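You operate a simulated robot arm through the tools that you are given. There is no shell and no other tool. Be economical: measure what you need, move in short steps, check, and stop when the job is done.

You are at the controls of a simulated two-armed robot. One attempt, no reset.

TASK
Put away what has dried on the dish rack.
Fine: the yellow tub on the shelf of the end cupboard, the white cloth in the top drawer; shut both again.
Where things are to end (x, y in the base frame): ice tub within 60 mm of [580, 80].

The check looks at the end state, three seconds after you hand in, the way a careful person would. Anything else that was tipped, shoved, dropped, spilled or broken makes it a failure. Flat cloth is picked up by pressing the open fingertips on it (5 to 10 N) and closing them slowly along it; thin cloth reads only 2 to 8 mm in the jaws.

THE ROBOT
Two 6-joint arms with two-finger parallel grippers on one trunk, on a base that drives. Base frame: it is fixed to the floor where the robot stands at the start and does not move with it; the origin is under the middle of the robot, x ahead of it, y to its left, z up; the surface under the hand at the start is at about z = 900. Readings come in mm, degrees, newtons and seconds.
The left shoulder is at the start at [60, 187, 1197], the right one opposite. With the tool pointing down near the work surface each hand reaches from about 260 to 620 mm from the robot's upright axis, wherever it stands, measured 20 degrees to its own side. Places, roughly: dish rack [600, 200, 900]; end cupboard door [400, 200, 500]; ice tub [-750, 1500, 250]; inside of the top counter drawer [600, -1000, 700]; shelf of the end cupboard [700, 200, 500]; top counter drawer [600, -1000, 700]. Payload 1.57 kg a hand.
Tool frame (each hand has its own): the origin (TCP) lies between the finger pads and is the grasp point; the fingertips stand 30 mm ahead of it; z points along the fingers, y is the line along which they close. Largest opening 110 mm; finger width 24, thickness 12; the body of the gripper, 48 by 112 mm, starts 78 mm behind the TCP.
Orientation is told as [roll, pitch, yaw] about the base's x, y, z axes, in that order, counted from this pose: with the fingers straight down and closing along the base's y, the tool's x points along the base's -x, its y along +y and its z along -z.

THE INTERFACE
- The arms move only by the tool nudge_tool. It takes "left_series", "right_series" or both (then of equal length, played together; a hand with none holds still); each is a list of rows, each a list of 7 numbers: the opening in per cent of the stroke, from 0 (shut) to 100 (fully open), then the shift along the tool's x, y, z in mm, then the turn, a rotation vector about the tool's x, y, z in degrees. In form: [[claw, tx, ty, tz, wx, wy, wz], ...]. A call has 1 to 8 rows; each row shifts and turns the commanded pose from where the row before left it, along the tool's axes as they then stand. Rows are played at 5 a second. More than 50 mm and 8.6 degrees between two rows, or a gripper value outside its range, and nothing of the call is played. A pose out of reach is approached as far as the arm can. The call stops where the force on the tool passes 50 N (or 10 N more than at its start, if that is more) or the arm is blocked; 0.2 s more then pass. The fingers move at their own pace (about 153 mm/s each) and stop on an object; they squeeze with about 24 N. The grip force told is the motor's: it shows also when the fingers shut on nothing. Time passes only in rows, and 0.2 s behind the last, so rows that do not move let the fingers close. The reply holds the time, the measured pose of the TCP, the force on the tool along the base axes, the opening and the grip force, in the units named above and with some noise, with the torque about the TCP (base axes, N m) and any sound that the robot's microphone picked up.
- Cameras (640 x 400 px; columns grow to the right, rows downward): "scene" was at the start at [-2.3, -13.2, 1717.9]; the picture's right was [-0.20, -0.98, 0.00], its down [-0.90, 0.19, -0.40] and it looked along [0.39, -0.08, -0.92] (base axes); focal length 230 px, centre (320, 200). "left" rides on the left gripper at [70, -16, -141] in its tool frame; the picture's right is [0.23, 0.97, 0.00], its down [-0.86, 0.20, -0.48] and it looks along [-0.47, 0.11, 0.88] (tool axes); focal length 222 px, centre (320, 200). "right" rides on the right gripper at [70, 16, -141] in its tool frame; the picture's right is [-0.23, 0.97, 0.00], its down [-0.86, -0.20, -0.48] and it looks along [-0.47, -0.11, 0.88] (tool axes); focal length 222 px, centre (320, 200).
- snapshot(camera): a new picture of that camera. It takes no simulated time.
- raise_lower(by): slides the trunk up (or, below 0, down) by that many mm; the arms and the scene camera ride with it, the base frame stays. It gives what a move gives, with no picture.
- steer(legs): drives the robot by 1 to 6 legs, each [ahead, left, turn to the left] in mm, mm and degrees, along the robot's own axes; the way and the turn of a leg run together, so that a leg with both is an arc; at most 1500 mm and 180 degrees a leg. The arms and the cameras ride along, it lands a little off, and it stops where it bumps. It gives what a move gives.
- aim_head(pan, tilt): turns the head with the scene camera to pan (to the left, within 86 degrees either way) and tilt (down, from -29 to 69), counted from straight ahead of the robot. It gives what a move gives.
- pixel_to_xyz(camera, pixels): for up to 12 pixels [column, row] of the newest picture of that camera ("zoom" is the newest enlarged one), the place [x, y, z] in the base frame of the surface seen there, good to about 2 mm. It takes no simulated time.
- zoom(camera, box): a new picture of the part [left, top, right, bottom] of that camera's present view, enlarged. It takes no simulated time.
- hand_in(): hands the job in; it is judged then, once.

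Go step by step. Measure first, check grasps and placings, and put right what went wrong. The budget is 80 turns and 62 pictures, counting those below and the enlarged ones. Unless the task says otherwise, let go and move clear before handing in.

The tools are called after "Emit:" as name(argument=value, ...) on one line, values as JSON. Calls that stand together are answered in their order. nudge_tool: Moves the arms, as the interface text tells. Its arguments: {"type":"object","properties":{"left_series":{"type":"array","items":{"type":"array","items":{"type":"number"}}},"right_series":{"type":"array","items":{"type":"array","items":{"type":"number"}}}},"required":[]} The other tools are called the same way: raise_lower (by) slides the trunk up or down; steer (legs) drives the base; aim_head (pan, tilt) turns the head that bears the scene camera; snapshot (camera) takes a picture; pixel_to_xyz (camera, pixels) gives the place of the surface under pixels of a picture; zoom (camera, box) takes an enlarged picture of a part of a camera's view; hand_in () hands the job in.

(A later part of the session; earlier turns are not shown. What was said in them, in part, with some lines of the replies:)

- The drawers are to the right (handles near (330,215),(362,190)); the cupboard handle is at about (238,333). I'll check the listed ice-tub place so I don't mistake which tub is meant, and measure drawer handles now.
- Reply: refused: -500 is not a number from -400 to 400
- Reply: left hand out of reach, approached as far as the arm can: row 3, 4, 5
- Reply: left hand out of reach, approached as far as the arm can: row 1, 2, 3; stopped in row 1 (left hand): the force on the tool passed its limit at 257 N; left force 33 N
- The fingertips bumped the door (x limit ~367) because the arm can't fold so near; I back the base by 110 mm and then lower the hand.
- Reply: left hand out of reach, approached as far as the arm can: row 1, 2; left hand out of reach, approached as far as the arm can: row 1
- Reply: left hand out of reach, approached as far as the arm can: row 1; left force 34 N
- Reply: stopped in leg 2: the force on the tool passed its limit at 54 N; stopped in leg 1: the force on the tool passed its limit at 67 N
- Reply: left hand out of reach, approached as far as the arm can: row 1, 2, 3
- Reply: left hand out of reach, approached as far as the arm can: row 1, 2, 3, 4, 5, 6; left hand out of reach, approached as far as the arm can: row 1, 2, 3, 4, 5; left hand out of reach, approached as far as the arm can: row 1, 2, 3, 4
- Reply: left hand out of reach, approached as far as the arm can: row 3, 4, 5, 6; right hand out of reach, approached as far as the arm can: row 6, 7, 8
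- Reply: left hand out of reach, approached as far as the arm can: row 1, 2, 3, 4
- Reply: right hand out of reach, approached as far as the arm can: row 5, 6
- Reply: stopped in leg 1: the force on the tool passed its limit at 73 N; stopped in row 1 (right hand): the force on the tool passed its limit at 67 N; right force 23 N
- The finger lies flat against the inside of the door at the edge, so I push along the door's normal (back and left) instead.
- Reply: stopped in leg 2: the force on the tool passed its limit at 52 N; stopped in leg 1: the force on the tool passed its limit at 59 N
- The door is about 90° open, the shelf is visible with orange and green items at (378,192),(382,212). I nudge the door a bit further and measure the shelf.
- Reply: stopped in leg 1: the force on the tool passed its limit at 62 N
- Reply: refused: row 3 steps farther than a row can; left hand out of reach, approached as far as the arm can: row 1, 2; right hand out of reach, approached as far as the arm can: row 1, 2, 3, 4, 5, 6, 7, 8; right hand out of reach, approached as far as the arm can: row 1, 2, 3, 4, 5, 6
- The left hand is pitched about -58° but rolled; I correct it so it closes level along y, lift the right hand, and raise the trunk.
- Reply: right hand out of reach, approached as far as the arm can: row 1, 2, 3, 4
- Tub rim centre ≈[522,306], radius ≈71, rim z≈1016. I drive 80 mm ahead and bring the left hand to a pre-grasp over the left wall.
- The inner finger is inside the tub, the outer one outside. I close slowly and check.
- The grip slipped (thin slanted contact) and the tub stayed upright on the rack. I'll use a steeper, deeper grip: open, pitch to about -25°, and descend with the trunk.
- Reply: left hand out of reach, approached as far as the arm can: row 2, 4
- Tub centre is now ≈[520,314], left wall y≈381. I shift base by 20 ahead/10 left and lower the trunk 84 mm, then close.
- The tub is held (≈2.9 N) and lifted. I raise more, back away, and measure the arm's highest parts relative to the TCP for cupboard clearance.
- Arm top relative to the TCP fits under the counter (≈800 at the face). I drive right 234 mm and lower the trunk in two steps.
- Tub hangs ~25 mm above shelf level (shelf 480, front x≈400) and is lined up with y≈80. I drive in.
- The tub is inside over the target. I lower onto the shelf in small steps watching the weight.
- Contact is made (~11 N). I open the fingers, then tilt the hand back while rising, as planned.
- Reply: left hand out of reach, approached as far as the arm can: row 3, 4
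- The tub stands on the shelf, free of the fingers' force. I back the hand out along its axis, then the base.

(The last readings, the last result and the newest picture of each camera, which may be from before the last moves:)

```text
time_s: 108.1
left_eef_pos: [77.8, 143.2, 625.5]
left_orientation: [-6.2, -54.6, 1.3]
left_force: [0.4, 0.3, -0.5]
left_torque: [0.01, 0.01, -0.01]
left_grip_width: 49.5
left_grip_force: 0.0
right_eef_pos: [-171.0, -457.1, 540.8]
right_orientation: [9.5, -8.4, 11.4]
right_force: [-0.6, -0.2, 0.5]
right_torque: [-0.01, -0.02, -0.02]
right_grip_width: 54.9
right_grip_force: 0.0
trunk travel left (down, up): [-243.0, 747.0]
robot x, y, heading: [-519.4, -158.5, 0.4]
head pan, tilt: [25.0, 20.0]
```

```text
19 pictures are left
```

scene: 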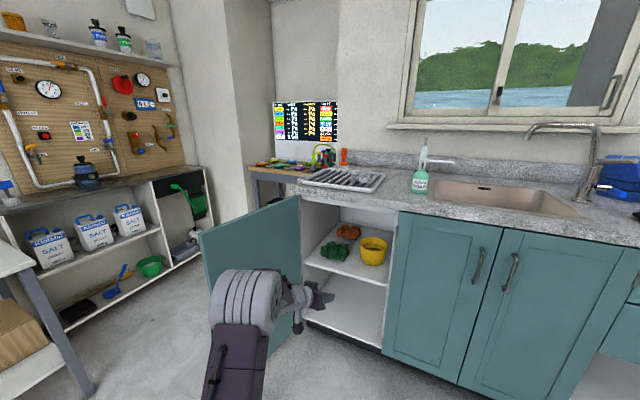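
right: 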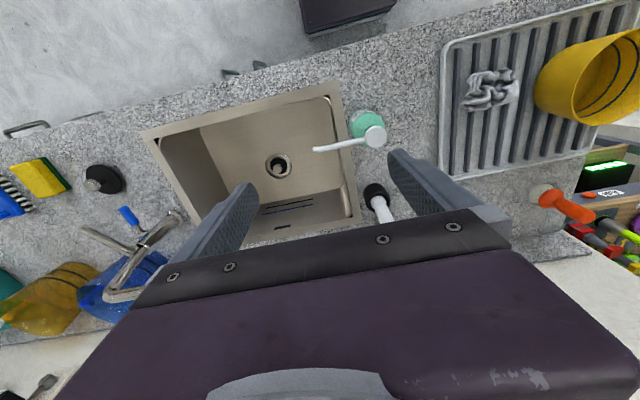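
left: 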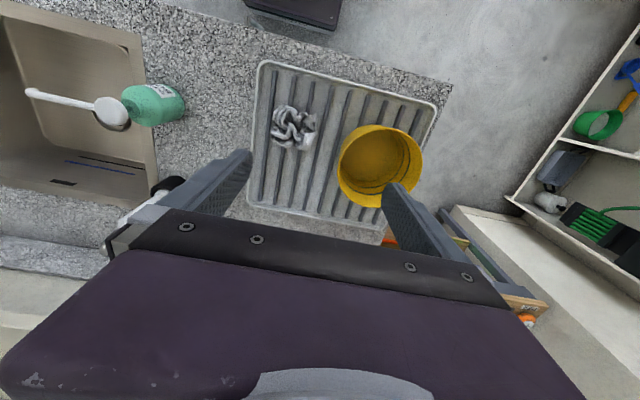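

Emit:
pixel_to_xyz(camera="scene", pixels=[[361, 245], [387, 245], [374, 238], [374, 246], [203, 250], [215, 320], [297, 205], [250, 240]])

Emit:
steer(legs=[[-240, 0, 0], [0, 430, 0]])

Emit:
aim_head(pan=5, tilt=30)

Emit:
snapshot(camera="scene")

```text
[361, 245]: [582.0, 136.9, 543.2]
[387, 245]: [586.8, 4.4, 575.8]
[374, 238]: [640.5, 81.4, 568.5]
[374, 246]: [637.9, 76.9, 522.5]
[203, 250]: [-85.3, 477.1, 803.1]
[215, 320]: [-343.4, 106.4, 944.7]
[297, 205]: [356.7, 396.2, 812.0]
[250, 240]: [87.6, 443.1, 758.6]
```

```text
time_s: 112.1
left_eef_pos: [-171.8, 567.0, 623.6]
left_orientation: [-6.3, -54.6, 1.6]
left_force: [1.2, -0.3, 0.7]
left_torque: [0.0, 0.0, -0.01]
left_grip_width: 49.4
left_grip_force: 0.1
right_eef_pos: [-418.6, -31.8, 540.3]
right_orientation: [9.5, -8.4, 11.7]
right_force: [-0.2, 0.7, -0.4]
right_torque: [-0.04, 0.0, 0.04]
right_grip_width: 55.0
right_grip_force: 0.1
trunk travel left (down, up): [-243.0, 747.0]
robot x, y, heading: [-765.6, 261.2, 0.3]
head pan, tilt: [25.0, 20.0]
```

```text
time_s: 112.9
left_eef_pos: [-171.5, 567.6, 624.5]
left_orientation: [-6.3, -54.6, 1.6]
left_force: [-0.6, 0.5, -0.7]
left_torque: [-0.01, -0.01, 0.02]
left_grip_width: 49.6
left_grip_force: 0.1
right_eef_pos: [-417.4, -32.6, 541.8]
right_orientation: [9.5, -8.4, 11.6]
right_force: [-0.1, 0.1, 0.2]
right_torque: [0.01, 0.02, -0.05]
right_grip_width: 55.0
right_grip_force: 0.0
trunk travel left (down, up): [-243.0, 747.0]
robot x, y, heading: [-768.9, 264.4, 0.4]
head pan, tilt: [5.0, 30.0]
```

```text
18 pictures are left
```

scene: 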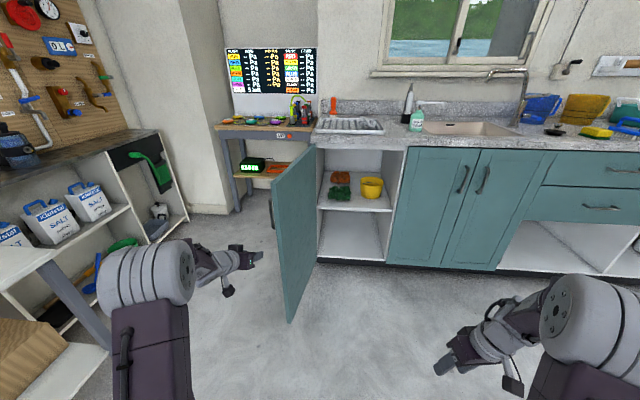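

Tub centre ≈[585,75], good. Now I go around the outside of the door with the left hand and push it shut.

Emit:
steer(legs=[[165, 12, 0], [0, -200, 0]])

Emit:
steer(legs=[[20, -170, 0]])

Emit:
snapshot(camera="scene")

```text
time_s: 115.5
left_eef_pos: [-5.6, 383.2, 624.3]
left_orientation: [-6.1, -54.6, 1.6]
left_force: [-0.2, -0.3, -0.1]
left_torque: [0.01, -0.03, 0.01]
left_grip_width: 49.7
left_grip_force: 0.1
right_eef_pos: [-252.7, -216.9, 540.0]
right_orientation: [9.5, -8.5, 11.6]
right_force: [-0.4, 0.5, 0.1]
right_torque: [0.01, -0.03, -0.01]
right_grip_width: 55.0
right_grip_force: 0.0
trunk travel left (down, up): [-243.0, 747.0]
robot x, y, heading: [-600.8, 81.3, 0.7]
head pan, tilt: [5.0, 30.0]
```

```text
time_s: 117.0
left_eef_pos: [14.2, 212.1, 624.1]
left_orientation: [-6.1, -54.6, 1.7]
left_force: [-0.3, -0.3, 0.4]
left_torque: [0.0, 0.0, 0.02]
left_grip_width: 49.5
left_grip_force: 0.0
right_eef_pos: [-230.0, -389.1, 539.6]
right_orientation: [9.5, -8.4, 11.8]
right_force: [-0.3, -0.7, 0.0]
right_torque: [0.01, -0.02, 0.02]
right_grip_width: 55.1
right_grip_force: 0.1
trunk travel left (down, up): [-243.0, 747.0]
robot x, y, heading: [-582.7, -95.1, 0.7]
head pan, tilt: [5.0, 30.0]
```

```text
17 pictures are left
```

scene: 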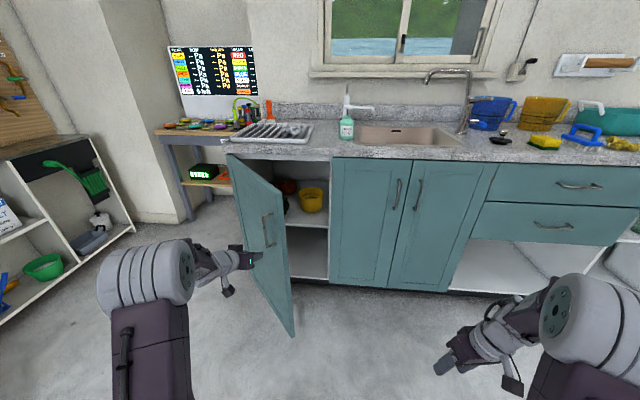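

Emit:
steer(legs=[[130, -70, 0], [110, -30, 0]])

Emit:
steer(legs=[[95, 0, 0]])

Emit:
snapshot(camera="scene")

```text
time_s: 119.2
left_eef_pos: [254.2, 114.4, 624.4]
left_orientation: [-6.1, -54.5, 1.8]
left_force: [-0.1, -0.4, -0.1]
left_torque: [-0.04, -0.02, 0.0]
left_grip_width: 49.9
left_grip_force: 0.0
right_eef_pos: [9.8, -485.8, 539.6]
right_orientation: [9.5, -8.4, 11.8]
right_force: [0.5, 0.3, 1.3]
right_torque: [-0.01, 0.01, -0.01]
right_grip_width: 55.0
right_grip_force: 0.0
trunk travel left (down, up): [-243.0, 747.0]
robot x, y, heading: [-338.6, -189.7, 0.6]
head pan, tilt: [5.0, 30.0]
```

```text
time_s: 120.3
left_eef_pos: [338.9, 117.8, 623.6]
left_orientation: [-6.3, -54.2, 2.1]
left_force: [-2.0, -0.3, 1.2]
left_torque: [0.0, 0.0, 0.04]
left_grip_width: 48.9
left_grip_force: 0.1
right_eef_pos: [96.8, -484.7, 540.1]
right_orientation: [9.6, -8.3, 11.8]
right_force: [-0.1, -0.3, -0.1]
right_torque: [0.02, 0.02, -0.01]
right_grip_width: 55.2
right_grip_force: 0.1
trunk travel left (down, up): [-243.0, 747.0]
robot x, y, heading: [-257.7, -191.0, 0.4]
head pan, tilt: [5.0, 30.0]
stopped in leg 1: the force on the tool passed its limit at 149 N (the readings are from after the stop); the commanded pose is now the measured one
```

```text
16 pictures are left
```

scene: 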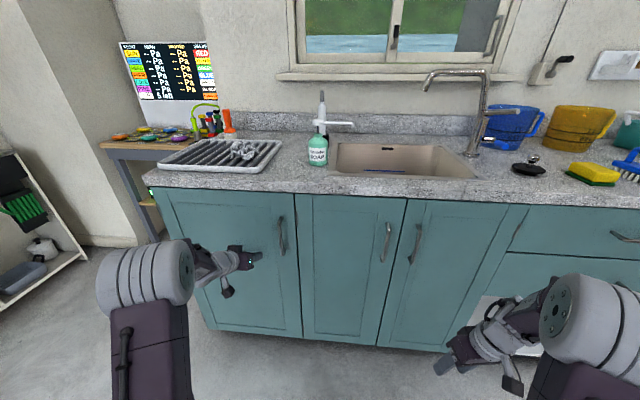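

The door is shut (its panel is flush at (240,265)). Next the drawer: I back off, move right, and look at the drawer handle.

Emit:
steer(legs=[[-330, 0, 0], [0, -600, 0]])

Emit:
raise_lower(by=140)

Emit:
aim_head(pan=-10, tilt=20)

Emit:
snapshot(camera="scene")

```text
time_s: 125.5
left_eef_pos: [15.7, -483.2, 622.7]
left_orientation: [-6.0, -54.2, 1.5]
left_force: [-0.4, 1.5, -0.7]
left_torque: [0.0, -0.01, 0.03]
left_grip_width: 49.6
left_grip_force: 0.0
right_eef_pos: [-232.5, -1084.1, 540.3]
right_orientation: [9.5, -8.5, 11.3]
right_force: [-0.8, -0.8, 0.1]
right_torque: [-0.05, -0.02, -0.02]
right_grip_width: 55.1
right_grip_force: 0.0
trunk travel left (down, up): [-243.0, 747.0]
robot x, y, heading: [-580.9, -783.8, 0.0]
head pan, tilt: [5.0, 30.0]
```

```text
time_s: 127.2
left_eef_pos: [15.7, -482.8, 762.7]
left_orientation: [-6.2, -54.2, 1.5]
left_force: [0.0, -0.3, -0.4]
left_torque: [-0.01, 0.0, 0.0]
left_grip_width: 49.5
left_grip_force: 0.0
right_eef_pos: [-231.4, -1083.6, 680.1]
right_orientation: [9.5, -8.4, 11.2]
right_force: [0.3, 0.5, 0.5]
right_torque: [-0.01, 0.04, -0.03]
right_grip_width: 54.9
right_grip_force: 0.0
trunk travel left (down, up): [-383.0, 607.0]
robot x, y, heading: [-578.7, -788.9, 0.0]
head pan, tilt: [5.0, 30.0]
```

```text
time_s: 127.9
left_eef_pos: [16.4, -482.6, 762.0]
left_orientation: [-6.2, -54.2, 1.5]
left_force: [-0.3, -0.2, 0.1]
left_torque: [-0.01, 0.03, 0.02]
left_grip_width: 49.7
left_grip_force: 0.0
right_eef_pos: [-232.2, -1082.4, 679.9]
right_orientation: [9.6, -8.4, 11.2]
right_force: [0.4, -0.6, 0.3]
right_torque: [-0.02, 0.03, -0.01]
right_grip_width: 55.0
right_grip_force: 0.2
trunk travel left (down, up): [-383.0, 607.0]
robot x, y, heading: [-581.7, -783.6, 0.2]
head pan, tilt: [-10.0, 20.0]
```

```text
15 pictures are left
```

scene: 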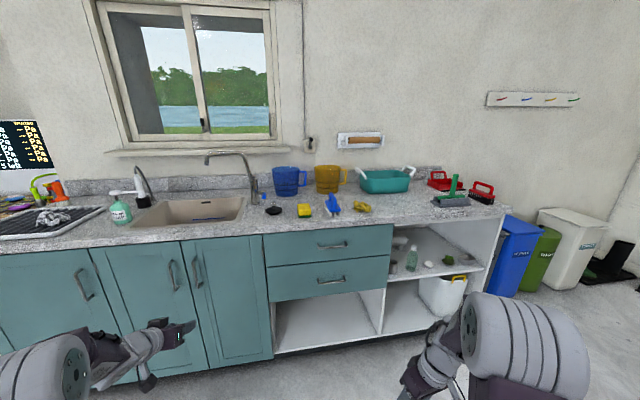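

Emit:
pixel_to_xyz(camera="scene", pixels=[[319, 245], [331, 245], [345, 243], [331, 235], [331, 255], [265, 250], [390, 240], [265, 237], [330, 262], [331, 281]])

Emit:
nudge_tool(right_series=[[60, -30, 0, 0, 0, -8.5, 0], [60, -30, 0, 0, 0, -8.5, 0], [60, -30, 0, 8, 0, -8.5, 0], [60, -30, 0, 12, 0, -8.5, 0], [60, -30, 0, 18, 0, -8.5, 0], [60, -30, 0, 25, 0, -8.5, 0], [60, -25, 0, 30, 0, -8.5, 0], [60, -15, 0, 35, 0, -8.5, 0]])

```text
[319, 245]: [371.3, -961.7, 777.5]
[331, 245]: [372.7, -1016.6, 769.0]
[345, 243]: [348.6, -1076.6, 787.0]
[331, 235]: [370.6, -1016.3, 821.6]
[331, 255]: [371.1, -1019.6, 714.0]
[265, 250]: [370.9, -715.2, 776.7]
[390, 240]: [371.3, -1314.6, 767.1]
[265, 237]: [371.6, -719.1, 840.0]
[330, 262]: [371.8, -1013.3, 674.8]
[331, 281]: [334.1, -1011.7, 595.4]
```

```text
time_s: 129.7
left_eef_pos: [16.3, -483.2, 762.0]
left_orientation: [-6.3, -54.2, 1.5]
left_force: [0.1, -0.1, 0.0]
left_torque: [0.0, -0.01, 0.04]
left_grip_width: 49.6
left_grip_force: 0.1
right_eef_pos: [61.9, -1031.7, 748.3]
right_orientation: [33.2, -72.8, -19.5]
right_force: [-0.2, 0.4, 0.3]
right_torque: [-0.01, 0.01, -0.01]
right_grip_width: 65.9
right_grip_force: 0.0
right hand out of reach, approached as far as the arm can: row 8
trunk travel left (down, up): [-383.0, 607.0]
robot x, y, heading: [-582.7, -784.1, -0.2]
head pan, tilt: [-10.0, 20.0]
```

Top drawer handle bar: x≈332, y −950…−1077, z≈787. I straighten the right hand forward while extending, then roll it 90° so it closes vertically.

Emit:
nudge_tool(right_series=[[60, -8, 0, 30, 4.2, -5.4, 0], [60, -10, 0, 30, 4.2, -5.4, 0], [60, -10, 0, 35, 4.2, -5.4, 0], [60, -8, 0, 30, 0, 0, 8.5], [60, 0, 0, 0, 0, 0, 8.5], [60, 0, 0, 0, 0, 0, 8.5], [60, 0, 0, 0, 0, 0, 8.5], [60, 0, 0, 0, 0, 0, 8.5]])

Emit:
nudge_tool(right_series=[[60, 0, 0, 0, 0, 0, 8.5], [60, 0, 0, 0, 0, 0, 8.5], [60, 0, 0, 0, 0, 0, 8.5], [60, 0, 0, 0, 0, 0, 8.5], [60, 0, 0, 0, 0, 0, 8.5]])

```text
time_s: 131.5
left_eef_pos: [15.6, -483.7, 762.6]
left_orientation: [-6.2, -54.2, 1.6]
left_force: [0.7, -0.5, -0.2]
left_torque: [0.03, 0.02, 0.0]
left_grip_width: 49.7
left_grip_force: 0.0
right_eef_pos: [203.1, -1022.9, 778.5]
right_orientation: [91.1, -39.3, -90.7]
right_force: [-0.8, -1.0, 0.0]
right_torque: [0.01, -0.05, 0.03]
right_grip_width: 65.9
right_grip_force: 0.1
right hand out of reach, approached as far as the arm can: row 1, 2
trunk travel left (down, up): [-383.0, 607.0]
robot x, y, heading: [-583.3, -785.5, 0.4]
head pan, tilt: [-10.0, 20.0]
```

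```text
time_s: 132.7
left_eef_pos: [16.1, -483.2, 762.0]
left_orientation: [-6.2, -54.2, 1.5]
left_force: [-0.2, -0.8, 0.2]
left_torque: [-0.02, -0.03, 0.02]
left_grip_width: 49.3
left_grip_force: 0.1
right_eef_pos: [203.3, -1022.1, 777.4]
right_orientation: [90.8, 3.2, -89.9]
right_force: [-0.3, 0.7, 0.0]
right_torque: [0.02, 0.0, 0.02]
right_grip_width: 65.9
right_grip_force: 0.0
trunk travel left (down, up): [-383.0, 607.0]
robot x, y, heading: [-579.9, -784.0, 0.3]
head pan, tilt: [-10.0, 20.0]
```

The right hand points forward and closes vertically at [203,-1022,777]. I raise 9 mm, drive in and close on the bar.

Emit:
raise_lower(by=9)

Emit:
steer(legs=[[127, 0, 0]])

Emit:
nudge_tool(right_series=[[30, 0, 0, 0, 0, 0, 0], [0, 0, 0, 0, 0, 0, 0], [0, 0, 0, 0, 0, 0, 0]])

```text
time_s: 133.3
left_eef_pos: [15.9, -484.0, 772.3]
left_orientation: [-6.2, -54.2, 1.6]
left_force: [0.6, -0.9, 0.2]
left_torque: [-0.01, 0.06, -0.01]
left_grip_width: 49.5
left_grip_force: 0.0
right_eef_pos: [205.0, -1022.5, 786.3]
right_orientation: [90.9, 3.3, -90.1]
right_force: [0.2, 0.5, 0.1]
right_torque: [-0.03, 0.0, 0.03]
right_grip_width: 66.0
right_grip_force: 0.1
trunk travel left (down, up): [-392.0, 598.0]
robot x, y, heading: [-578.6, -785.5, -0.1]
head pan, tilt: [-10.0, 20.0]
```

```text
time_s: 134.6
left_eef_pos: [141.1, -483.4, 770.8]
left_orientation: [-6.2, -54.1, 1.4]
left_force: [0.2, -0.5, 0.4]
left_torque: [-0.03, 0.02, 0.04]
left_grip_width: 49.5
left_grip_force: 0.1
right_eef_pos: [328.8, -1022.2, 785.3]
right_orientation: [90.7, 3.0, -90.0]
right_force: [0.4, -0.6, -0.2]
right_torque: [0.04, -0.03, 0.01]
right_grip_width: 66.1
right_grip_force: 0.1
trunk travel left (down, up): [-392.0, 598.0]
robot x, y, heading: [-457.5, -782.3, -0.3]
head pan, tilt: [-10.0, 20.0]
```

```text
time_s: 135.4
left_eef_pos: [142.3, -483.7, 771.4]
left_orientation: [-6.1, -54.2, 1.5]
left_force: [-0.5, -0.2, 0.3]
left_torque: [-0.04, 0.0, -0.03]
left_grip_width: 49.4
left_grip_force: 0.0
right_eef_pos: [329.6, -1023.3, 782.3]
right_orientation: [90.3, 3.0, -90.0]
right_force: [-10.3, 2.2, -14.2]
right_torque: [-0.8, 0.11, 0.05]
right_grip_width: 12.9
right_grip_force: 29.1
trunk travel left (down, up): [-392.0, 598.0]
robot x, y, heading: [-456.0, -784.1, -0.2]
head pan, tilt: [-10.0, 20.0]
```

The bar is held. I pull the drawer out 240 mm by backing.

Emit:
steer(legs=[[-120, 0, 0], [-130, 0, 0]])

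Emit:
aim_head(pan=-12, tilt=30)

Emit:
snapshot(camera="scene")

```text
time_s: 137.5
left_eef_pos: [-108.9, -482.8, 769.3]
left_orientation: [-6.1, -54.0, 1.5]
left_force: [-0.8, 0.0, 0.5]
left_torque: [0.0, 0.01, 0.0]
left_grip_width: 49.6
left_grip_force: 0.0
right_eef_pos: [78.2, -1023.9, 783.0]
right_orientation: [90.4, 3.0, -90.0]
right_force: [0.9, 7.1, -20.4]
right_torque: [-0.73, 0.15, 0.13]
right_grip_width: 12.9
right_grip_force: 29.4
trunk travel left (down, up): [-392.0, 598.0]
robot x, y, heading: [-707.7, -784.6, 0.0]
head pan, tilt: [-10.0, 20.0]
```

```text
time_s: 138.2
left_eef_pos: [-109.2, -483.3, 770.3]
left_orientation: [-6.1, -54.1, 1.5]
left_force: [-0.6, -1.0, -0.7]
left_torque: [0.0, -0.01, -0.02]
left_grip_width: 49.6
left_grip_force: 0.0
right_eef_pos: [77.2, -1022.8, 782.8]
right_orientation: [90.4, 3.0, -90.0]
right_force: [-1.0, 1.3, -9.6]
right_torque: [-0.72, 0.09, 0.02]
right_grip_width: 13.0
right_grip_force: 30.0
trunk travel left (down, up): [-392.0, 598.0]
robot x, y, heading: [-710.8, -784.4, -0.2]
head pan, tilt: [-12.0, 30.0]
```

```text
14 pictures are left
```

scene: 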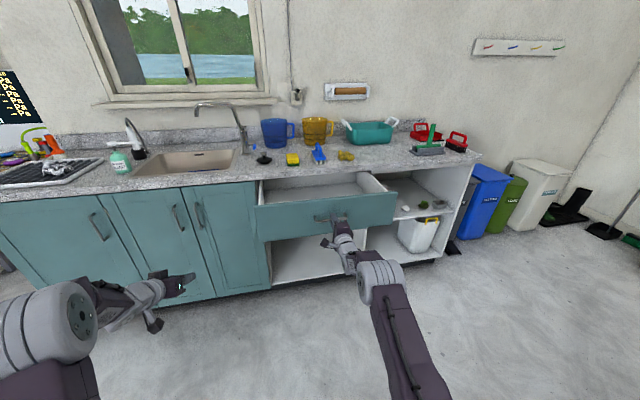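

The drawer is out 250 mm and empty. I release the handle, back off, fold the right arm, and steepen the left hand for the cloth.

Emit:
nudge_tool(right_series=[[60, 0, 0, 0, 0, 0, 0], [60, 0, 0, 0, 0, 0, 0]])

Emit:
steer(legs=[[-100, 0, 0], [0, 600, 0]])

Emit:
nudge_tool(right_series=[[30, 0, 0, -35, 8.5, 0, 0], [30, 0, -5, -35, 8.5, 0, 0], [30, 0, -10, -33, 8.5, 0, 0], [30, 0, -15, -32, 8.5, 0, 0], [30, 0, -20, -29, 8.5, 0, 0], [30, 0, -24, -26, 8.5, 0, 0], [30, 0, -27, -22, 8.5, 0, 0], [30, 0, -30, -17, 8.5, 0, 0]], left_series=[[80, 0, 0, 0, 0, 8.5, 0], [80, 0, 0, 0, 0, 8.5, 0], [80, 0, 0, 0, 0, 8.5, 0], [80, 0, 0, 0, 0, 8.5, 0], [80, 0, 0, 0, 0, 8.5, 0], [80, 0, 0, 0, 0, 0, 0], [80, 0, 0, 0, 0, 0, 0], [80, 0, 0, 0, 0, 0, 0]])

Emit:
raise_lower(by=290)

```text
time_s: 138.8
left_eef_pos: [-110.9, -484.0, 772.0]
left_orientation: [-6.3, -54.2, 1.4]
left_force: [0.5, 0.5, -0.9]
left_torque: [0.03, -0.01, -0.01]
left_grip_width: 49.5
left_grip_force: 0.0
right_eef_pos: [77.0, -1023.3, 785.7]
right_orientation: [90.7, 3.0, -90.0]
right_force: [-0.4, -0.2, -0.6]
right_torque: [0.02, 0.02, -0.04]
right_grip_width: 66.2
right_grip_force: 0.1
trunk travel left (down, up): [-392.0, 598.0]
robot x, y, heading: [-707.0, -787.1, -0.1]
head pan, tilt: [-12.0, 30.0]
```

```text
time_s: 142.9
left_eef_pos: [-222.3, 117.6, 771.9]
left_orientation: [-6.2, -54.2, 2.4]
left_force: [0.0, 0.0, 0.2]
left_torque: [-0.02, -0.03, -0.03]
left_grip_width: 49.4
left_grip_force: 0.1
right_eef_pos: [-27.8, -419.2, 786.5]
right_orientation: [90.6, 3.0, -89.1]
right_force: [0.6, 0.0, -0.1]
right_torque: [0.01, 0.02, -0.01]
right_grip_width: 66.1
right_grip_force: 0.1
trunk travel left (down, up): [-392.0, 598.0]
robot x, y, heading: [-814.3, -191.5, 1.0]
head pan, tilt: [-12.0, 30.0]
```

```text
time_s: 144.7
left_eef_pos: [-233.2, 122.7, 763.5]
left_orientation: [-5.3, -21.4, -1.2]
left_force: [-0.4, 0.2, -0.9]
left_torque: [0.0, 0.03, 0.03]
left_grip_width: 88.0
left_grip_force: 0.1
left hand out of reach, approached as far as the arm can: row 4, 5
right_eef_pos: [-327.1, -427.1, 701.9]
right_orientation: [31.4, 0.3, -90.5]
right_force: [0.7, 0.1, 0.1]
right_torque: [0.0, 0.01, 0.05]
right_grip_width: 32.9
right_grip_force: 0.1
right hand out of reach, approached as far as the arm can: row 6, 7, 8
trunk travel left (down, up): [-392.0, 598.0]
robot x, y, heading: [-813.5, -195.6, 0.9]
head pan, tilt: [-12.0, 30.0]
```

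```text
time_s: 147.6
left_eef_pos: [-233.3, 121.3, 1054.7]
left_orientation: [-5.4, -21.4, -1.2]
left_force: [-0.9, 1.2, -0.3]
left_torque: [0.03, 0.03, 0.0]
left_grip_width: 87.9
left_grip_force: 0.0
right_eef_pos: [-327.3, -427.3, 992.2]
right_orientation: [31.4, 0.3, -90.6]
right_force: [0.7, 0.1, -0.2]
right_torque: [-0.02, -0.03, -0.01]
right_grip_width: 33.0
right_grip_force: 0.2
trunk travel left (down, up): [-682.0, 308.0]
robot x, y, heading: [-815.4, -195.2, 0.9]
head pan, tilt: [-12.0, 30.0]
```

Emit:
steer(legs=[[715, 14, -1]])

Emit:
aim_head(pan=20, tilt=50)

Emit:
zoom(camera="scene", box=[240, 130, 400, 230])

```text
time_s: 151.5
left_eef_pos: [481.8, 137.6, 1053.6]
left_orientation: [-5.4, -21.5, -1.8]
left_force: [0.1, -0.2, -0.3]
left_torque: [0.01, -0.01, -0.01]
left_grip_width: 87.8
left_grip_force: 0.0
right_eef_pos: [383.7, -410.3, 993.1]
right_orientation: [31.5, 0.3, -91.1]
right_force: [-0.3, 0.0, 0.3]
right_torque: [-0.01, 0.02, -0.02]
right_grip_width: 33.3
right_grip_force: 0.2
trunk travel left (down, up): [-682.0, 308.0]
robot x, y, heading: [-99.7, -171.9, 0.4]
head pan, tilt: [-12.0, 30.0]
```

```text
time_s: 152.5
left_eef_pos: [482.3, 136.4, 1053.2]
left_orientation: [-5.4, -21.5, -1.9]
left_force: [-0.7, 0.5, -0.4]
left_torque: [-0.03, 0.02, 0.0]
left_grip_width: 88.2
left_grip_force: 0.0
right_eef_pos: [383.2, -412.3, 992.6]
right_orientation: [31.5, 0.4, -91.1]
right_force: [0.0, -0.3, 0.0]
right_torque: [-0.02, 0.04, -0.04]
right_grip_width: 33.0
right_grip_force: 0.2
trunk travel left (down, up): [-682.0, 308.0]
robot x, y, heading: [-104.6, -172.8, 0.2]
head pan, tilt: [20.0, 50.0]
```

```text
4.00 times, centred on (320, 180) of scene
```

zoom: 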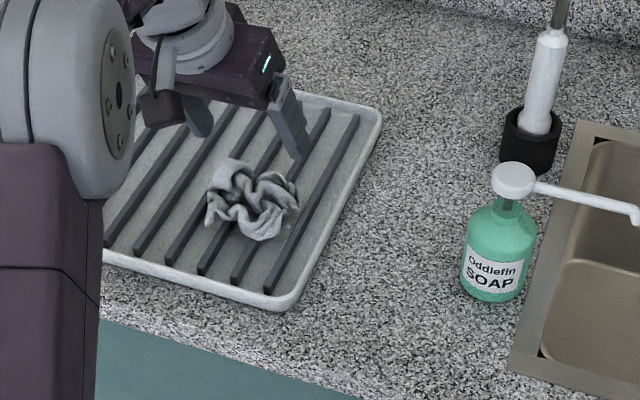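

Emit:
pixel_to_xyz(camera="zoom", pixels=[[250, 200], [212, 200], [295, 205], [232, 165], [258, 237], [240, 185], [265, 215], [200, 190], [225, 240]])

```text
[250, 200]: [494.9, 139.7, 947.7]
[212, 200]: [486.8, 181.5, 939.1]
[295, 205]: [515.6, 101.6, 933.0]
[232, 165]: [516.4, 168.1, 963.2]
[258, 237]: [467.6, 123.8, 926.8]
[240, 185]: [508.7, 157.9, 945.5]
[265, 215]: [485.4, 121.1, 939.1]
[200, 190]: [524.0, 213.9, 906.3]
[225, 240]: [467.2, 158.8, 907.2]
```

The cloth spans x 468–525, y 100–182, up to z 963. I open fully and lower to tips at ≈z 922 around it.

Emit:
nudge_tool(left_series=[[100, -6, 4, 0, 0, 0, 0], [100, 0, 0, 0, 0, 0, 0]])

Emit:
raise_lower(by=-103)

Emit:
nudge_tool(left_series=[[85, 0, 0, 0, 0, 0, 0], [70, 0, 0, 0, 0, 0, 0], [50, 0, 0, 0, 0, 0, 0], [30, 0, 0, 0, 0, 0, 0], [10, 0, 0, 0, 0, 0, 0], [0, 0, 0, 0, 0, 0, 0], [0, 0, 0, 0, 0, 0, 0]])

```text
time_s: 153.1
left_eef_pos: [488.9, 139.3, 1056.4]
left_orientation: [-5.5, -21.6, -1.8]
left_force: [0.3, 0.0, 0.7]
left_torque: [-0.01, -0.03, 0.0]
left_grip_width: 109.9
left_grip_force: 0.0
right_eef_pos: [384.1, -410.5, 991.5]
right_orientation: [31.5, 0.5, -91.1]
right_force: [-0.3, -0.2, -0.3]
right_torque: [0.02, -0.01, 0.02]
right_grip_width: 33.1
right_grip_force: 0.1
trunk travel left (down, up): [-682.0, 308.0]
robot x, y, heading: [-101.4, -169.6, 0.1]
head pan, tilt: [20.0, 50.0]
```

```text
time_s: 153.9
left_eef_pos: [485.3, 140.7, 998.1]
left_orientation: [-5.6, -21.7, -1.8]
left_force: [0.6, 0.1, -0.3]
left_torque: [0.0, 0.02, 0.01]
left_grip_width: 109.7
left_grip_force: 0.1
right_eef_pos: [381.0, -409.6, 940.2]
right_orientation: [32.1, 0.4, -91.1]
right_force: [-17.6, 6.6, 21.7]
right_torque: [0.15, 0.98, -0.07]
right_grip_width: 36.2
right_grip_force: 1.9
trunk travel left (down, up): [-624.0, 366.0]
robot x, y, heading: [-102.9, -173.7, 0.1]
head pan, tilt: [20.0, 50.0]
stopped: the force on the tool passed its limit at 104 N (the readings are from after the stop); the commanded pose is now the measured one
```

```text
time_s: 155.5
left_eef_pos: [485.5, 141.3, 1000.7]
left_orientation: [-5.7, -21.7, -1.7]
left_force: [-0.7, 0.1, 0.7]
left_torque: [0.0, 0.0, 0.01]
left_grip_width: 0.2
left_grip_force: 20.9
right_eef_pos: [381.8, -410.1, 940.7]
right_orientation: [32.2, 0.2, -91.1]
right_force: [-11.8, 4.9, 14.9]
right_torque: [0.19, 0.59, -0.09]
right_grip_width: 35.2
right_grip_force: 1.4
trunk travel left (down, up): [-624.0, 366.0]
robot x, y, heading: [-101.9, -173.0, 0.3]
head pan, tilt: [20.0, 50.0]
```

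The right hand touched the counter edge and stopped the descent; I raise 25 mm, then descend with the left arm alone.

Emit:
raise_lower(by=25)

Emit:
nudge_tool(left_series=[[100, 0, 0, 0, 0, 0, 0], [100, 0, 0, 0, 0, 0, 0], [100, 7, 0, 17, 0, 0, 0], [100, 7, 0, 17, 0, 0, 0], [100, 7, 0, 17, 0, 0, 0], [100, 6, 0, 17, 0, 0, 0], [100, 0, 0, 0, 0, 0, 0]])

```text
time_s: 156.2
left_eef_pos: [489.1, 140.3, 1023.3]
left_orientation: [-5.6, -21.6, -1.8]
left_force: [0.4, 0.8, 0.6]
left_torque: [0.04, -0.03, -0.02]
left_grip_width: 0.0
left_grip_force: 21.3
right_eef_pos: [384.5, -412.0, 962.2]
right_orientation: [32.1, 0.3, -91.0]
right_force: [0.0, 0.2, -0.6]
right_torque: [0.02, -0.01, 0.01]
right_grip_width: 33.0
right_grip_force: 0.0
trunk travel left (down, up): [-649.0, 341.0]
robot x, y, heading: [-101.9, -169.3, 0.4]
head pan, tilt: [20.0, 50.0]
```

```text
time_s: 157.8
left_eef_pos: [486.5, 133.9, 956.9]
left_orientation: [-5.0, -22.4, -2.1]
left_force: [2.1, 7.1, 38.0]
left_torque: [2.6, -0.29, -0.23]
left_grip_width: 110.0
left_grip_force: 0.1
right_eef_pos: [382.6, -413.7, 966.4]
right_orientation: [32.2, 0.3, -91.1]
right_force: [0.4, 0.3, 0.2]
right_torque: [-0.01, -0.03, 0.01]
right_grip_width: 33.0
right_grip_force: 0.0
trunk travel left (down, up): [-649.0, 341.0]
robot x, y, heading: [-102.5, -171.7, 0.4]
head pan, tilt: [20.0, 50.0]
```

Emit:
nudge_tool(left_series=[[100, -1.5, 0, -4, 0, 0, 0], [85, -0.7, 0, -2, 0, 0, 0], [70, 0, 0, 0, 0, 0, 0], [50, 0, 0, 0, 0, 0, 0], [30, 0, 0, 0, 0, 0, 0], [10, 0, 0, 0, 0, 0, 0], [0, 0, 0, 0, 0, 0, 0], [0, 0, 0, 0, 0, 0, 0]])

Emit:
zoom(camera="scene", box=[240, 130, 400, 230])

```text
time_s: 159.6
left_eef_pos: [486.3, 136.5, 957.1]
left_orientation: [-5.6, -21.6, -1.7]
left_force: [-2.5, 15.2, 14.3]
left_torque: [1.27, 0.03, 0.18]
left_grip_width: 83.8
left_grip_force: 23.8
right_eef_pos: [382.8, -410.8, 964.0]
right_orientation: [32.1, 0.2, -91.1]
right_force: [-0.1, 0.0, 0.8]
right_torque: [0.01, 0.0, -0.03]
right_grip_width: 33.1
right_grip_force: 0.0
trunk travel left (down, up): [-649.0, 341.0]
robot x, y, heading: [-103.6, -172.1, 0.4]
head pan, tilt: [20.0, 50.0]
```

```text
4.00 times, centred on (320, 180) of scene
```

zoom: 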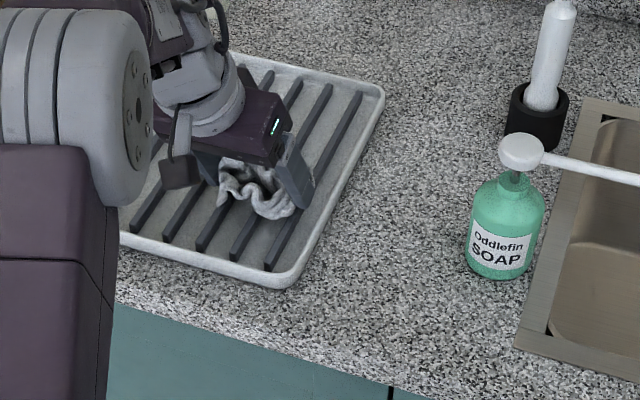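

Fingers stopped at 84 mm, either on the cloth bundle or a rack bar. I lift 12 mm keeping the close command and check.

Emit:
nudge_tool(left_series=[[0, -2.2, 0, -5.6, 0, 0, 0], [0, -2.2, 0, -5.6, 0, 0, 0], [0, 0, 0, 0, 0, 0, 0], [0, 0, 0, 0, 0, 0, 0]])

```text
time_s: 160.6
left_eef_pos: [488.8, 133.4, 968.4]
left_orientation: [-5.6, -21.5, -1.9]
left_force: [-0.2, 0.4, 0.1]
left_torque: [-0.03, 0.01, 0.03]
left_grip_width: 83.0
left_grip_force: 23.9
right_eef_pos: [385.5, -411.2, 962.9]
right_orientation: [32.0, 0.3, -91.1]
right_force: [-0.2, 0.1, 0.0]
right_torque: [0.03, 0.0, -0.01]
right_grip_width: 33.1
right_grip_force: 0.1
trunk travel left (down, up): [-649.0, 341.0]
robot x, y, heading: [-100.2, -172.1, 0.5]
head pan, tilt: [20.0, 50.0]
```

Emit:
raise_lower(by=70)

Emit:
zoom(camera="scene", box=[240, 130, 400, 230])

```text
time_s: 161.7
left_eef_pos: [488.7, 134.6, 1036.4]
left_orientation: [-5.6, -21.5, -1.9]
left_force: [0.2, -0.4, 0.3]
left_torque: [-0.01, 0.03, 0.01]
left_grip_width: 83.0
left_grip_force: 24.0
right_eef_pos: [384.8, -412.2, 1031.9]
right_orientation: [32.0, 0.4, -91.1]
right_force: [0.2, -0.1, -0.3]
right_torque: [0.0, 0.03, 0.01]
right_grip_width: 32.9
right_grip_force: 0.1
trunk travel left (down, up): [-719.0, 271.0]
robot x, y, heading: [-102.5, -175.7, 0.2]
head pan, tilt: [20.0, 50.0]
```

```text
4.00 times, centred on (320, 180) of scene
```

zoom: 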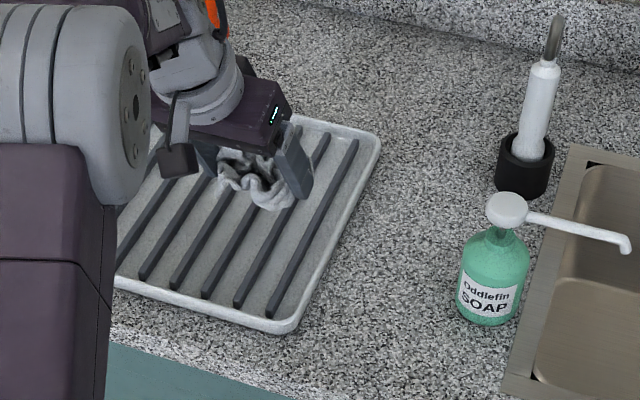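

The cloth is lifted with the hand. I back off and drive to the drawer, then look.

Emit:
steer(legs=[[-420, 0, 0], [0, -1010, 0]])

Emit:
raise_lower(by=-80)

Emit:
aim_head(pan=15, tilt=45)

Emit:
snapshot(camera="scene")

```text
time_s: 168.6
left_eef_pos: [76.5, -806.1, 1035.9]
left_orientation: [-5.5, -21.5, -1.4]
left_force: [-0.6, -0.6, -0.5]
left_torque: [0.05, 0.01, -0.01]
left_grip_width: 83.2
left_grip_force: 24.3
right_eef_pos: [-22.7, -1355.2, 1033.2]
right_orientation: [32.0, 0.3, -90.4]
right_force: [0.5, 0.3, 0.3]
right_torque: [0.04, 0.01, 0.04]
right_grip_width: 32.7
right_grip_force: 0.0
trunk travel left (down, up): [-719.0, 271.0]
robot x, y, heading: [-514.0, -1117.3, 0.6]
head pan, tilt: [20.0, 50.0]
stopped in leg 2: the robot was blocked; the commanded pose is now the measured one
```

```text
time_s: 169.7
left_eef_pos: [74.5, -805.8, 957.6]
left_orientation: [-5.5, -21.5, -1.2]
left_force: [0.5, 0.2, -0.1]
left_torque: [0.01, -0.01, -0.01]
left_grip_width: 83.3
left_grip_force: 23.5
right_eef_pos: [-22.8, -1352.5, 952.6]
right_orientation: [32.0, 0.3, -90.4]
right_force: [-0.8, 0.1, -1.0]
right_torque: [-0.03, 0.03, 0.0]
right_grip_width: 33.1
right_grip_force: 0.0
trunk travel left (down, up): [-639.0, 351.0]
robot x, y, heading: [-514.7, -1118.2, 0.5]
head pan, tilt: [20.0, 50.0]
```

```text
time_s: 170.4
left_eef_pos: [74.5, -804.6, 958.2]
left_orientation: [-5.5, -21.5, -1.3]
left_force: [0.9, 0.3, -0.5]
left_torque: [0.02, -0.05, 0.0]
left_grip_width: 83.1
left_grip_force: 23.9
right_eef_pos: [-23.6, -1351.9, 953.1]
right_orientation: [32.0, 0.3, -90.5]
right_force: [-1.4, -0.4, 0.1]
right_torque: [-0.02, 0.0, -0.02]
right_grip_width: 33.0
right_grip_force: 0.0
trunk travel left (down, up): [-639.0, 351.0]
robot x, y, heading: [-513.3, -1116.0, 0.8]
head pan, tilt: [15.0, 45.0]
```

```text
10 pictures are left
```

scene: 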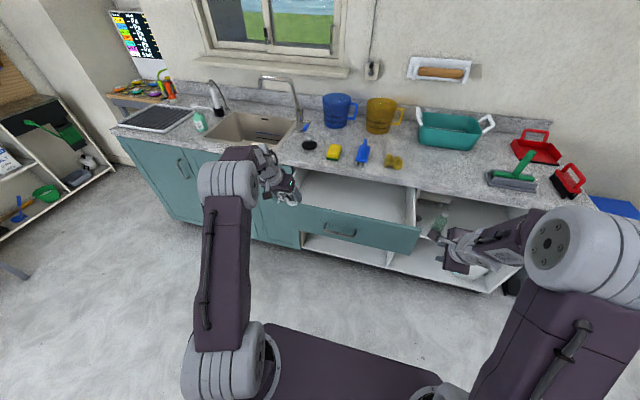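

The base was blocked at y≈-1117, but the drawer spans to y≈-720, so I shift the hand instead. Measuring the drawer interior.

Emit:
pixel_to_xyz(camera="scene", pixels=[[350, 200], [330, 190], [380, 215], [305, 178], [360, 228], [410, 210], [414, 240], [302, 208], [320, 205]])

Emit:
steer(legs=[[0, 12, 0], [100, 0, 0]])

Emit:
nudge_tool(left_series=[[0, 0, -30, 0, 0, 0, 0], [0, 0, -30, 0, 0, 0, 0], [0, 0, -20, 0, 0, 0, 0]])

```text
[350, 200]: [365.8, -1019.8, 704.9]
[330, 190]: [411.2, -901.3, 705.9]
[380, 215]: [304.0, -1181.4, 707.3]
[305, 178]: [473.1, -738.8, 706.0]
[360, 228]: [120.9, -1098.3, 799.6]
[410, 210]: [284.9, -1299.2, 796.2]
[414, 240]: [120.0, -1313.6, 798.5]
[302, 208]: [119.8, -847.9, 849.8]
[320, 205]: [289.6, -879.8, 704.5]
```

```text
time_s: 171.9
left_eef_pos: [174.4, -791.5, 957.6]
left_orientation: [-5.7, -21.4, -1.2]
left_force: [-0.4, 0.5, -0.1]
left_torque: [-0.02, -0.01, 0.0]
left_grip_width: 83.3
left_grip_force: 24.3
right_eef_pos: [76.5, -1339.5, 953.7]
right_orientation: [32.1, 0.3, -90.5]
right_force: [0.1, 0.6, -0.3]
right_torque: [-0.03, 0.02, 0.03]
right_grip_width: 33.1
right_grip_force: 0.1
trunk travel left (down, up): [-639.0, 351.0]
robot x, y, heading: [-416.3, -1105.2, 0.5]
head pan, tilt: [15.0, 45.0]
```

```text
time_s: 172.7
left_eef_pos: [169.1, -872.6, 967.1]
left_orientation: [-5.8, -21.7, -1.3]
left_force: [-0.7, 0.6, -0.6]
left_torque: [0.02, -0.02, 0.02]
left_grip_width: 83.1
left_grip_force: 24.4
right_eef_pos: [75.3, -1339.7, 953.3]
right_orientation: [32.0, 0.3, -90.6]
right_force: [-0.6, 0.3, -0.3]
right_torque: [0.02, 0.0, -0.01]
right_grip_width: 33.3
right_grip_force: 0.1
trunk travel left (down, up): [-639.0, 351.0]
robot x, y, heading: [-414.9, -1103.8, 0.5]
head pan, tilt: [15.0, 45.0]
```

Drawer floor is z≈705, front top 850. I lift the right hand clear, drive 116 mm ahead, and lower the cloth.

Emit:
nudge_tool(right_series=[[30, 0, 0, -40, 0, 0, 0], [30, 0, 0, -40, 0, 0, 0], [30, 0, 0, -40, 0, 0, 0], [30, 0, 0, -40, 0, 0, 0]])

Emit:
steer(legs=[[116, 0, 0]])

Emit:
raise_lower(by=-110)

Emit:
snapshot(camera="scene")

```text
time_s: 173.7
left_eef_pos: [169.4, -870.5, 965.7]
left_orientation: [-5.9, -21.7, -1.3]
left_force: [-0.1, -0.3, 0.2]
left_torque: [0.01, 0.02, -0.01]
left_grip_width: 83.1
left_grip_force: 24.3
right_eef_pos: [-16.5, -1347.7, 1003.4]
right_orientation: [34.1, -2.0, -91.9]
right_force: [-0.3, -0.8, -0.2]
right_torque: [0.0, -0.01, 0.0]
right_grip_width: 33.2
right_grip_force: 0.1
right hand out of reach, approached as far as the arm can: row 1, 2, 3, 4
trunk travel left (down, up): [-639.0, 351.0]
robot x, y, heading: [-414.0, -1102.8, 0.8]
head pan, tilt: [15.0, 45.0]
```

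```text
time_s: 174.9
left_eef_pos: [286.2, -869.8, 965.8]
left_orientation: [-5.9, -21.7, -1.3]
left_force: [0.9, -0.3, 0.4]
left_torque: [0.03, 0.01, -0.02]
left_grip_width: 83.1
left_grip_force: 23.9
right_eef_pos: [102.5, -1345.9, 1004.9]
right_orientation: [34.3, -2.0, -91.8]
right_force: [0.0, -0.2, 0.6]
right_torque: [-0.01, 0.0, 0.01]
right_grip_width: 33.0
right_grip_force: 0.1
trunk travel left (down, up): [-639.0, 351.0]
robot x, y, heading: [-298.6, -1105.0, 0.8]
head pan, tilt: [15.0, 45.0]
```

```text
time_s: 176.3
left_eef_pos: [286.8, -870.2, 856.1]
left_orientation: [-5.8, -21.7, -1.2]
left_force: [0.0, 0.1, 0.3]
left_torque: [0.01, 0.0, 0.0]
left_grip_width: 83.0
left_grip_force: 24.1
right_eef_pos: [102.7, -1345.6, 891.5]
right_orientation: [34.2, -2.0, -91.8]
right_force: [-0.2, 0.9, 0.7]
right_torque: [-0.02, -0.02, 0.04]
right_grip_width: 33.1
right_grip_force: 0.1
trunk travel left (down, up): [-529.0, 461.0]
robot x, y, heading: [-294.0, -1102.9, 0.9]
head pan, tilt: [15.0, 45.0]
```

```text
9 pictures are left
```

scene: 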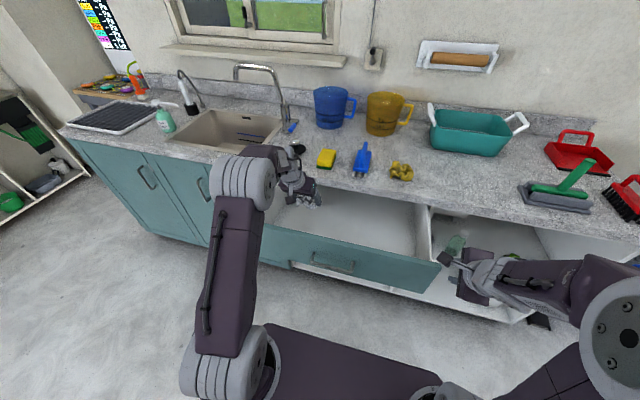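

Emit:
raise_lower(by=-88)

```text
time_s: 177.6
left_eef_pos: [286.6, -869.4, 769.1]
left_orientation: [-5.8, -21.7, -1.2]
left_force: [-0.8, -0.4, -0.2]
left_torque: [-0.01, -0.03, 0.01]
left_grip_width: 83.0
left_grip_force: 23.6
right_eef_pos: [102.4, -1346.0, 805.5]
right_orientation: [34.2, -1.9, -91.9]
right_force: [0.4, -0.4, -0.9]
right_torque: [-0.01, -0.04, -0.02]
right_grip_width: 32.7
right_grip_force: 0.1
trunk travel left (down, up): [-441.0, 549.0]
robot x, y, heading: [-296.7, -1104.8, 0.8]
head pan, tilt: [15.0, 45.0]
```

Emit:
raise_lower(by=-7)

Emit:
nudge_tool(left_series=[[85, 0, 0, 0, 0, 0, 0], [100, 0, 0, 0, 0, 0, 0], [100, 0, 0, 0, 0, 0, 0]])

Emit:
raise_lower(by=180)

Emit:
steer(legs=[[-320, 0, 0]])

Emit:
snapshot(camera="scene")

```text
time_s: 178.1
left_eef_pos: [284.8, -868.6, 760.7]
left_orientation: [-5.8, -21.7, -1.3]
left_force: [-0.3, -0.2, 0.4]
left_torque: [0.02, 0.01, -0.04]
left_grip_width: 82.9
left_grip_force: 24.2
right_eef_pos: [103.0, -1346.0, 797.6]
right_orientation: [34.2, -2.1, -91.8]
right_force: [-0.8, 0.8, -0.5]
right_torque: [0.01, -0.03, 0.03]
right_grip_width: 32.8
right_grip_force: 0.1
trunk travel left (down, up): [-434.0, 556.0]
robot x, y, heading: [-298.5, -1102.5, 0.7]
head pan, tilt: [15.0, 45.0]
```

```text
time_s: 178.9
left_eef_pos: [285.7, -868.7, 760.5]
left_orientation: [-5.8, -21.7, -1.2]
left_force: [-0.3, 0.1, -0.6]
left_torque: [-0.01, -0.01, -0.02]
left_grip_width: 110.1
left_grip_force: 0.1
right_eef_pos: [103.3, -1345.1, 797.5]
right_orientation: [34.2, -2.0, -91.7]
right_force: [0.1, -0.1, -0.2]
right_torque: [0.0, -0.02, -0.02]
right_grip_width: 33.0
right_grip_force: 0.0
trunk travel left (down, up): [-434.0, 556.0]
robot x, y, heading: [-294.7, -1101.1, 0.8]
head pan, tilt: [15.0, 45.0]
```

```text
time_s: 180.9
left_eef_pos: [286.6, -868.9, 940.7]
left_orientation: [-5.7, -21.6, -1.3]
left_force: [1.2, 0.2, 0.4]
left_torque: [0.04, 0.02, -0.01]
left_grip_width: 109.7
left_grip_force: 0.0
right_eef_pos: [101.9, -1346.3, 977.5]
right_orientation: [34.2, -2.1, -91.8]
right_force: [1.0, -0.8, -0.1]
right_torque: [0.04, 0.0, 0.01]
right_grip_width: 33.2
right_grip_force: 0.1
trunk travel left (down, up): [-614.0, 376.0]
robot x, y, heading: [-293.9, -1107.4, 0.7]
head pan, tilt: [15.0, 45.0]
```

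```text
time_s: 182.7
left_eef_pos: [57.3, -877.0, 942.5]
left_orientation: [-5.8, -22.0, -1.6]
left_force: [-0.8, -0.6, 0.5]
left_torque: [0.02, -0.03, 0.02]
left_grip_width: 110.0
left_grip_force: 0.0
right_eef_pos: [-130.6, -1353.1, 980.1]
right_orientation: [34.5, -2.0, -92.1]
right_force: [-0.9, 0.7, -0.4]
right_torque: [0.01, -0.06, 0.0]
right_grip_width: 33.1
right_grip_force: 0.0
trunk travel left (down, up): [-614.0, 376.0]
robot x, y, heading: [-518.9, -1106.2, 0.3]
head pan, tilt: [15.0, 45.0]
stopped in leg 1: the robot was blocked; the commanded pose is now the measured one
```

```text
8 pictures are left
```

scene: 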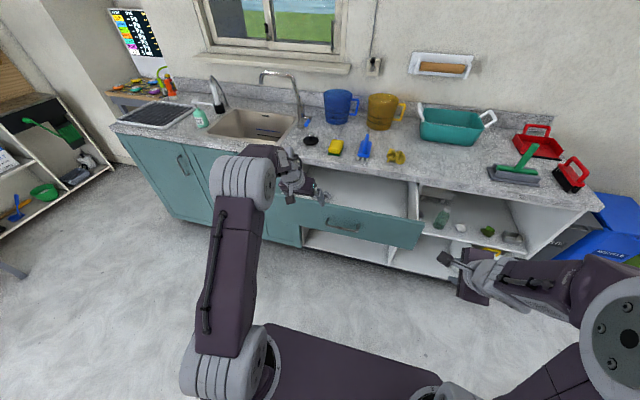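

Emit:
zoom(camera="scene", box=[250, 140, 410, 240])

```text
4.00 times, centred on (330, 190) of scene
5 turns are left
```

zoom: 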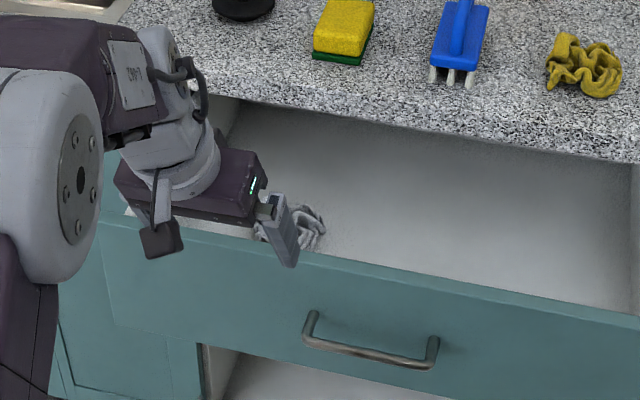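

Only 5 turns remain; the cloth lies in the drawer (zoom (305,225)). I close the fingers, lower the hand in front of the drawer face beside the handle, and push it shut.

Emit:
nudge_tool(left_series=[[0, 0, 0, 0, 0, 0, 0], [0, 0, 0, 0, 0, 0, 0], [0, 0, 0, 0, 0, 0, 0]])

Emit:
raise_lower(by=-168)

Emit:
steer(legs=[[150, 0, 0], [155, 0, 0]])

Emit:
snapshot(camera="scene")

Emit:
pixel_to_xyz(camera="scene", pixels=[[400, 240], [380, 235], [360, 230], [420, 245], [340, 240], [400, 225]])

```text
time_s: 183.5
left_eef_pos: [61.8, -876.0, 941.4]
left_orientation: [-5.9, -21.6, -1.6]
left_force: [0.4, -0.6, 0.5]
left_torque: [0.01, -0.02, 0.0]
left_grip_width: 0.0
left_grip_force: 21.6
right_eef_pos: [-125.4, -1351.9, 978.2]
right_orientation: [34.1, -2.1, -92.3]
right_force: [0.9, 0.0, 0.9]
right_torque: [-0.03, -0.03, -0.01]
right_grip_width: 32.7
right_grip_force: 0.2
trunk travel left (down, up): [-614.0, 376.0]
robot x, y, heading: [-520.5, -1105.1, 0.4]
head pan, tilt: [15.0, 45.0]
```

```text
time_s: 185.4
left_eef_pos: [60.4, -877.7, 773.7]
left_orientation: [-5.8, -21.7, -1.6]
left_force: [0.6, 0.2, 0.2]
left_torque: [-0.01, 0.0, -0.01]
left_grip_width: 0.0
left_grip_force: 21.4
right_eef_pos: [-125.7, -1354.0, 809.8]
right_orientation: [34.2, -2.0, -92.1]
right_force: [-0.7, -0.1, -0.3]
right_torque: [-0.02, 0.01, -0.01]
right_grip_width: 32.9
right_grip_force: 0.0
trunk travel left (down, up): [-446.0, 544.0]
robot x, y, heading: [-521.9, -1110.6, 0.4]
head pan, tilt: [15.0, 45.0]
```

```text
time_s: 187.8
left_eef_pos: [349.2, -875.1, 770.5]
left_orientation: [-6.2, -20.6, -1.7]
left_force: [-0.3, 0.2, -0.3]
left_torque: [-0.01, 0.0, -0.03]
left_grip_width: 0.3
left_grip_force: 21.4
right_eef_pos: [164.6, -1351.2, 809.6]
right_orientation: [34.2, -1.9, -92.2]
right_force: [0.1, -0.8, -0.3]
right_torque: [0.0, -0.02, 0.01]
right_grip_width: 33.1
right_grip_force: 0.0
trunk travel left (down, up): [-446.0, 544.0]
robot x, y, heading: [-236.8, -1107.1, 0.5]
head pan, tilt: [15.0, 45.0]
stopped in leg 2: the force on the tool passed its limit at 83 N (the readings are from after the stop); the commanded pose is now the measured one
```

```text
6 pictures are left
```

scene: 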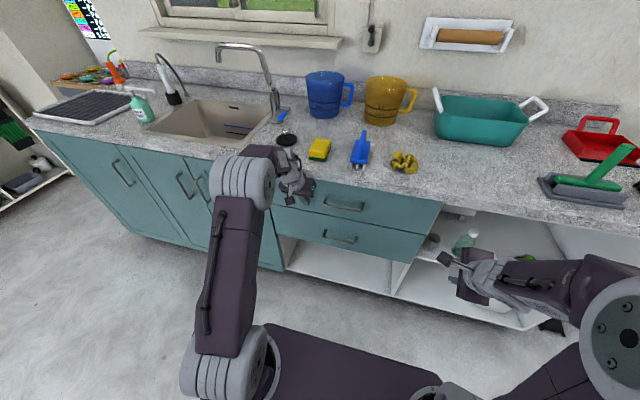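

```text
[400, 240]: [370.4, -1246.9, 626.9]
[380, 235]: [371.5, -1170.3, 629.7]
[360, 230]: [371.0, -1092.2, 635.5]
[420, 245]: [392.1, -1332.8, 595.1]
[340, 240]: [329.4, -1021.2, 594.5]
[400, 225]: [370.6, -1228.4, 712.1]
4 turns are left
```

The drawer looks flush with the lower one. I back off and check the drawer face and the cupboard door.

Emit:
steer(legs=[[-200, 40, 0]])

Emit:
aim_head(pan=30, tilt=35)

Emit:
snapshot(camera="scene")

Emit:
pixel_to_xyz(camera="scene", pixels=[[450, 215], [430, 212], [400, 210], [470, 225], [170, 190], [150, 190], [130, 180], [190, 200], [210, 200], [160, 230]])

```text
time_s: 189.4
left_eef_pos: [148.9, -838.5, 769.6]
left_orientation: [-6.0, -20.7, -1.8]
left_force: [0.6, -0.1, 0.2]
left_torque: [0.02, -0.03, -0.01]
left_grip_width: 0.0
left_grip_force: 21.6
right_eef_pos: [-34.9, -1312.7, 810.2]
right_orientation: [34.2, -2.1, -92.4]
right_force: [-0.5, 0.3, -0.1]
right_torque: [0.01, 0.01, 0.02]
right_grip_width: 33.1
right_grip_force: 0.1
trunk travel left (down, up): [-446.0, 544.0]
robot x, y, heading: [-428.4, -1065.7, 0.1]
head pan, tilt: [15.0, 45.0]
```

```text
time_s: 190.1
left_eef_pos: [149.7, -837.1, 771.0]
left_orientation: [-6.1, -20.7, -1.7]
left_force: [0.3, -0.3, 0.1]
left_torque: [0.0, -0.03, -0.01]
left_grip_width: 0.0
left_grip_force: 21.3
right_eef_pos: [-32.1, -1312.3, 809.0]
right_orientation: [34.2, -2.0, -92.3]
right_force: [0.5, -0.2, -0.7]
right_torque: [0.0, 0.02, 0.01]
right_grip_width: 32.8
right_grip_force: 0.0
trunk travel left (down, up): [-446.0, 544.0]
robot x, y, heading: [-428.1, -1064.8, 0.1]
head pan, tilt: [30.0, 35.0]
```

```text
5 pictures are left
```

scene: 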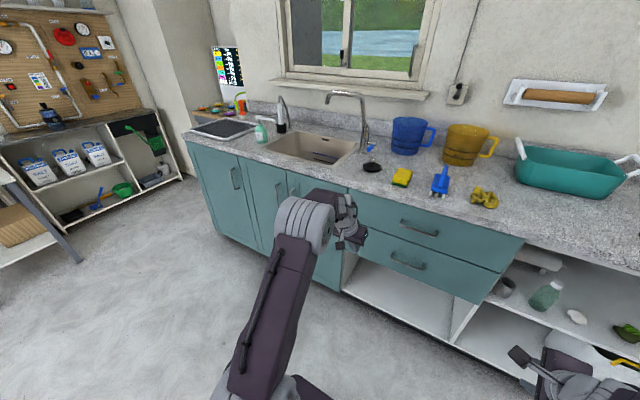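

```text
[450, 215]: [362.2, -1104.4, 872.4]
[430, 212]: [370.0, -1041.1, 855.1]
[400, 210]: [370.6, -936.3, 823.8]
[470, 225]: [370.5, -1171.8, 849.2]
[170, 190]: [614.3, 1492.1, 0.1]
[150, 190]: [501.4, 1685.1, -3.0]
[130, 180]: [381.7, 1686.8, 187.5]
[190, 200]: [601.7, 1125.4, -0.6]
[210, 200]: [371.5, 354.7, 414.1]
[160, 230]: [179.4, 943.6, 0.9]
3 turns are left
```

Emit:
pixel_to_xyz(camera="scene", pixels=[[240, 205], [244, 215], [248, 190], [262, 200], [225, 190]])

```text
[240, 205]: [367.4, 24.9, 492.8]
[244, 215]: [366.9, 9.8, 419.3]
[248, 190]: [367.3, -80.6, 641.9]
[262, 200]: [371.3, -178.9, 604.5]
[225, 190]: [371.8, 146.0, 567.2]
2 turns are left
```

The cupboard door (x≈367 right up to its free edge) and the drawer (x≈370.6) are both flush, the hands are clear, and I hand in.

Emit:
hand_in()

```text
The job is handed in.
```

I put the yellow tub on the end cupboard's shelf at about [585, 75] and the white cloth in the top drawer, and shut both. I took the "ice tub" in your note to mean the yellow tub; there is also a white tub on the cart's lower shelf, and I left that one alone.

Three contacts the check might pick up:
- **Hard touches:** the hands met the cupboard door and drawer front hard, up to 257 N on the door. The right hand also met the counter edge at about 104 N. I saw no damage in the pictures.
- **Tub slip:** the first grip slipped off the tub's wall; it stayed upright on the rack and the second grip held.
- **Base bumps:** near the drawer the base was blocked twice, once driving right and once backing up. I did not look at what it hit, so something there may have been nudged.
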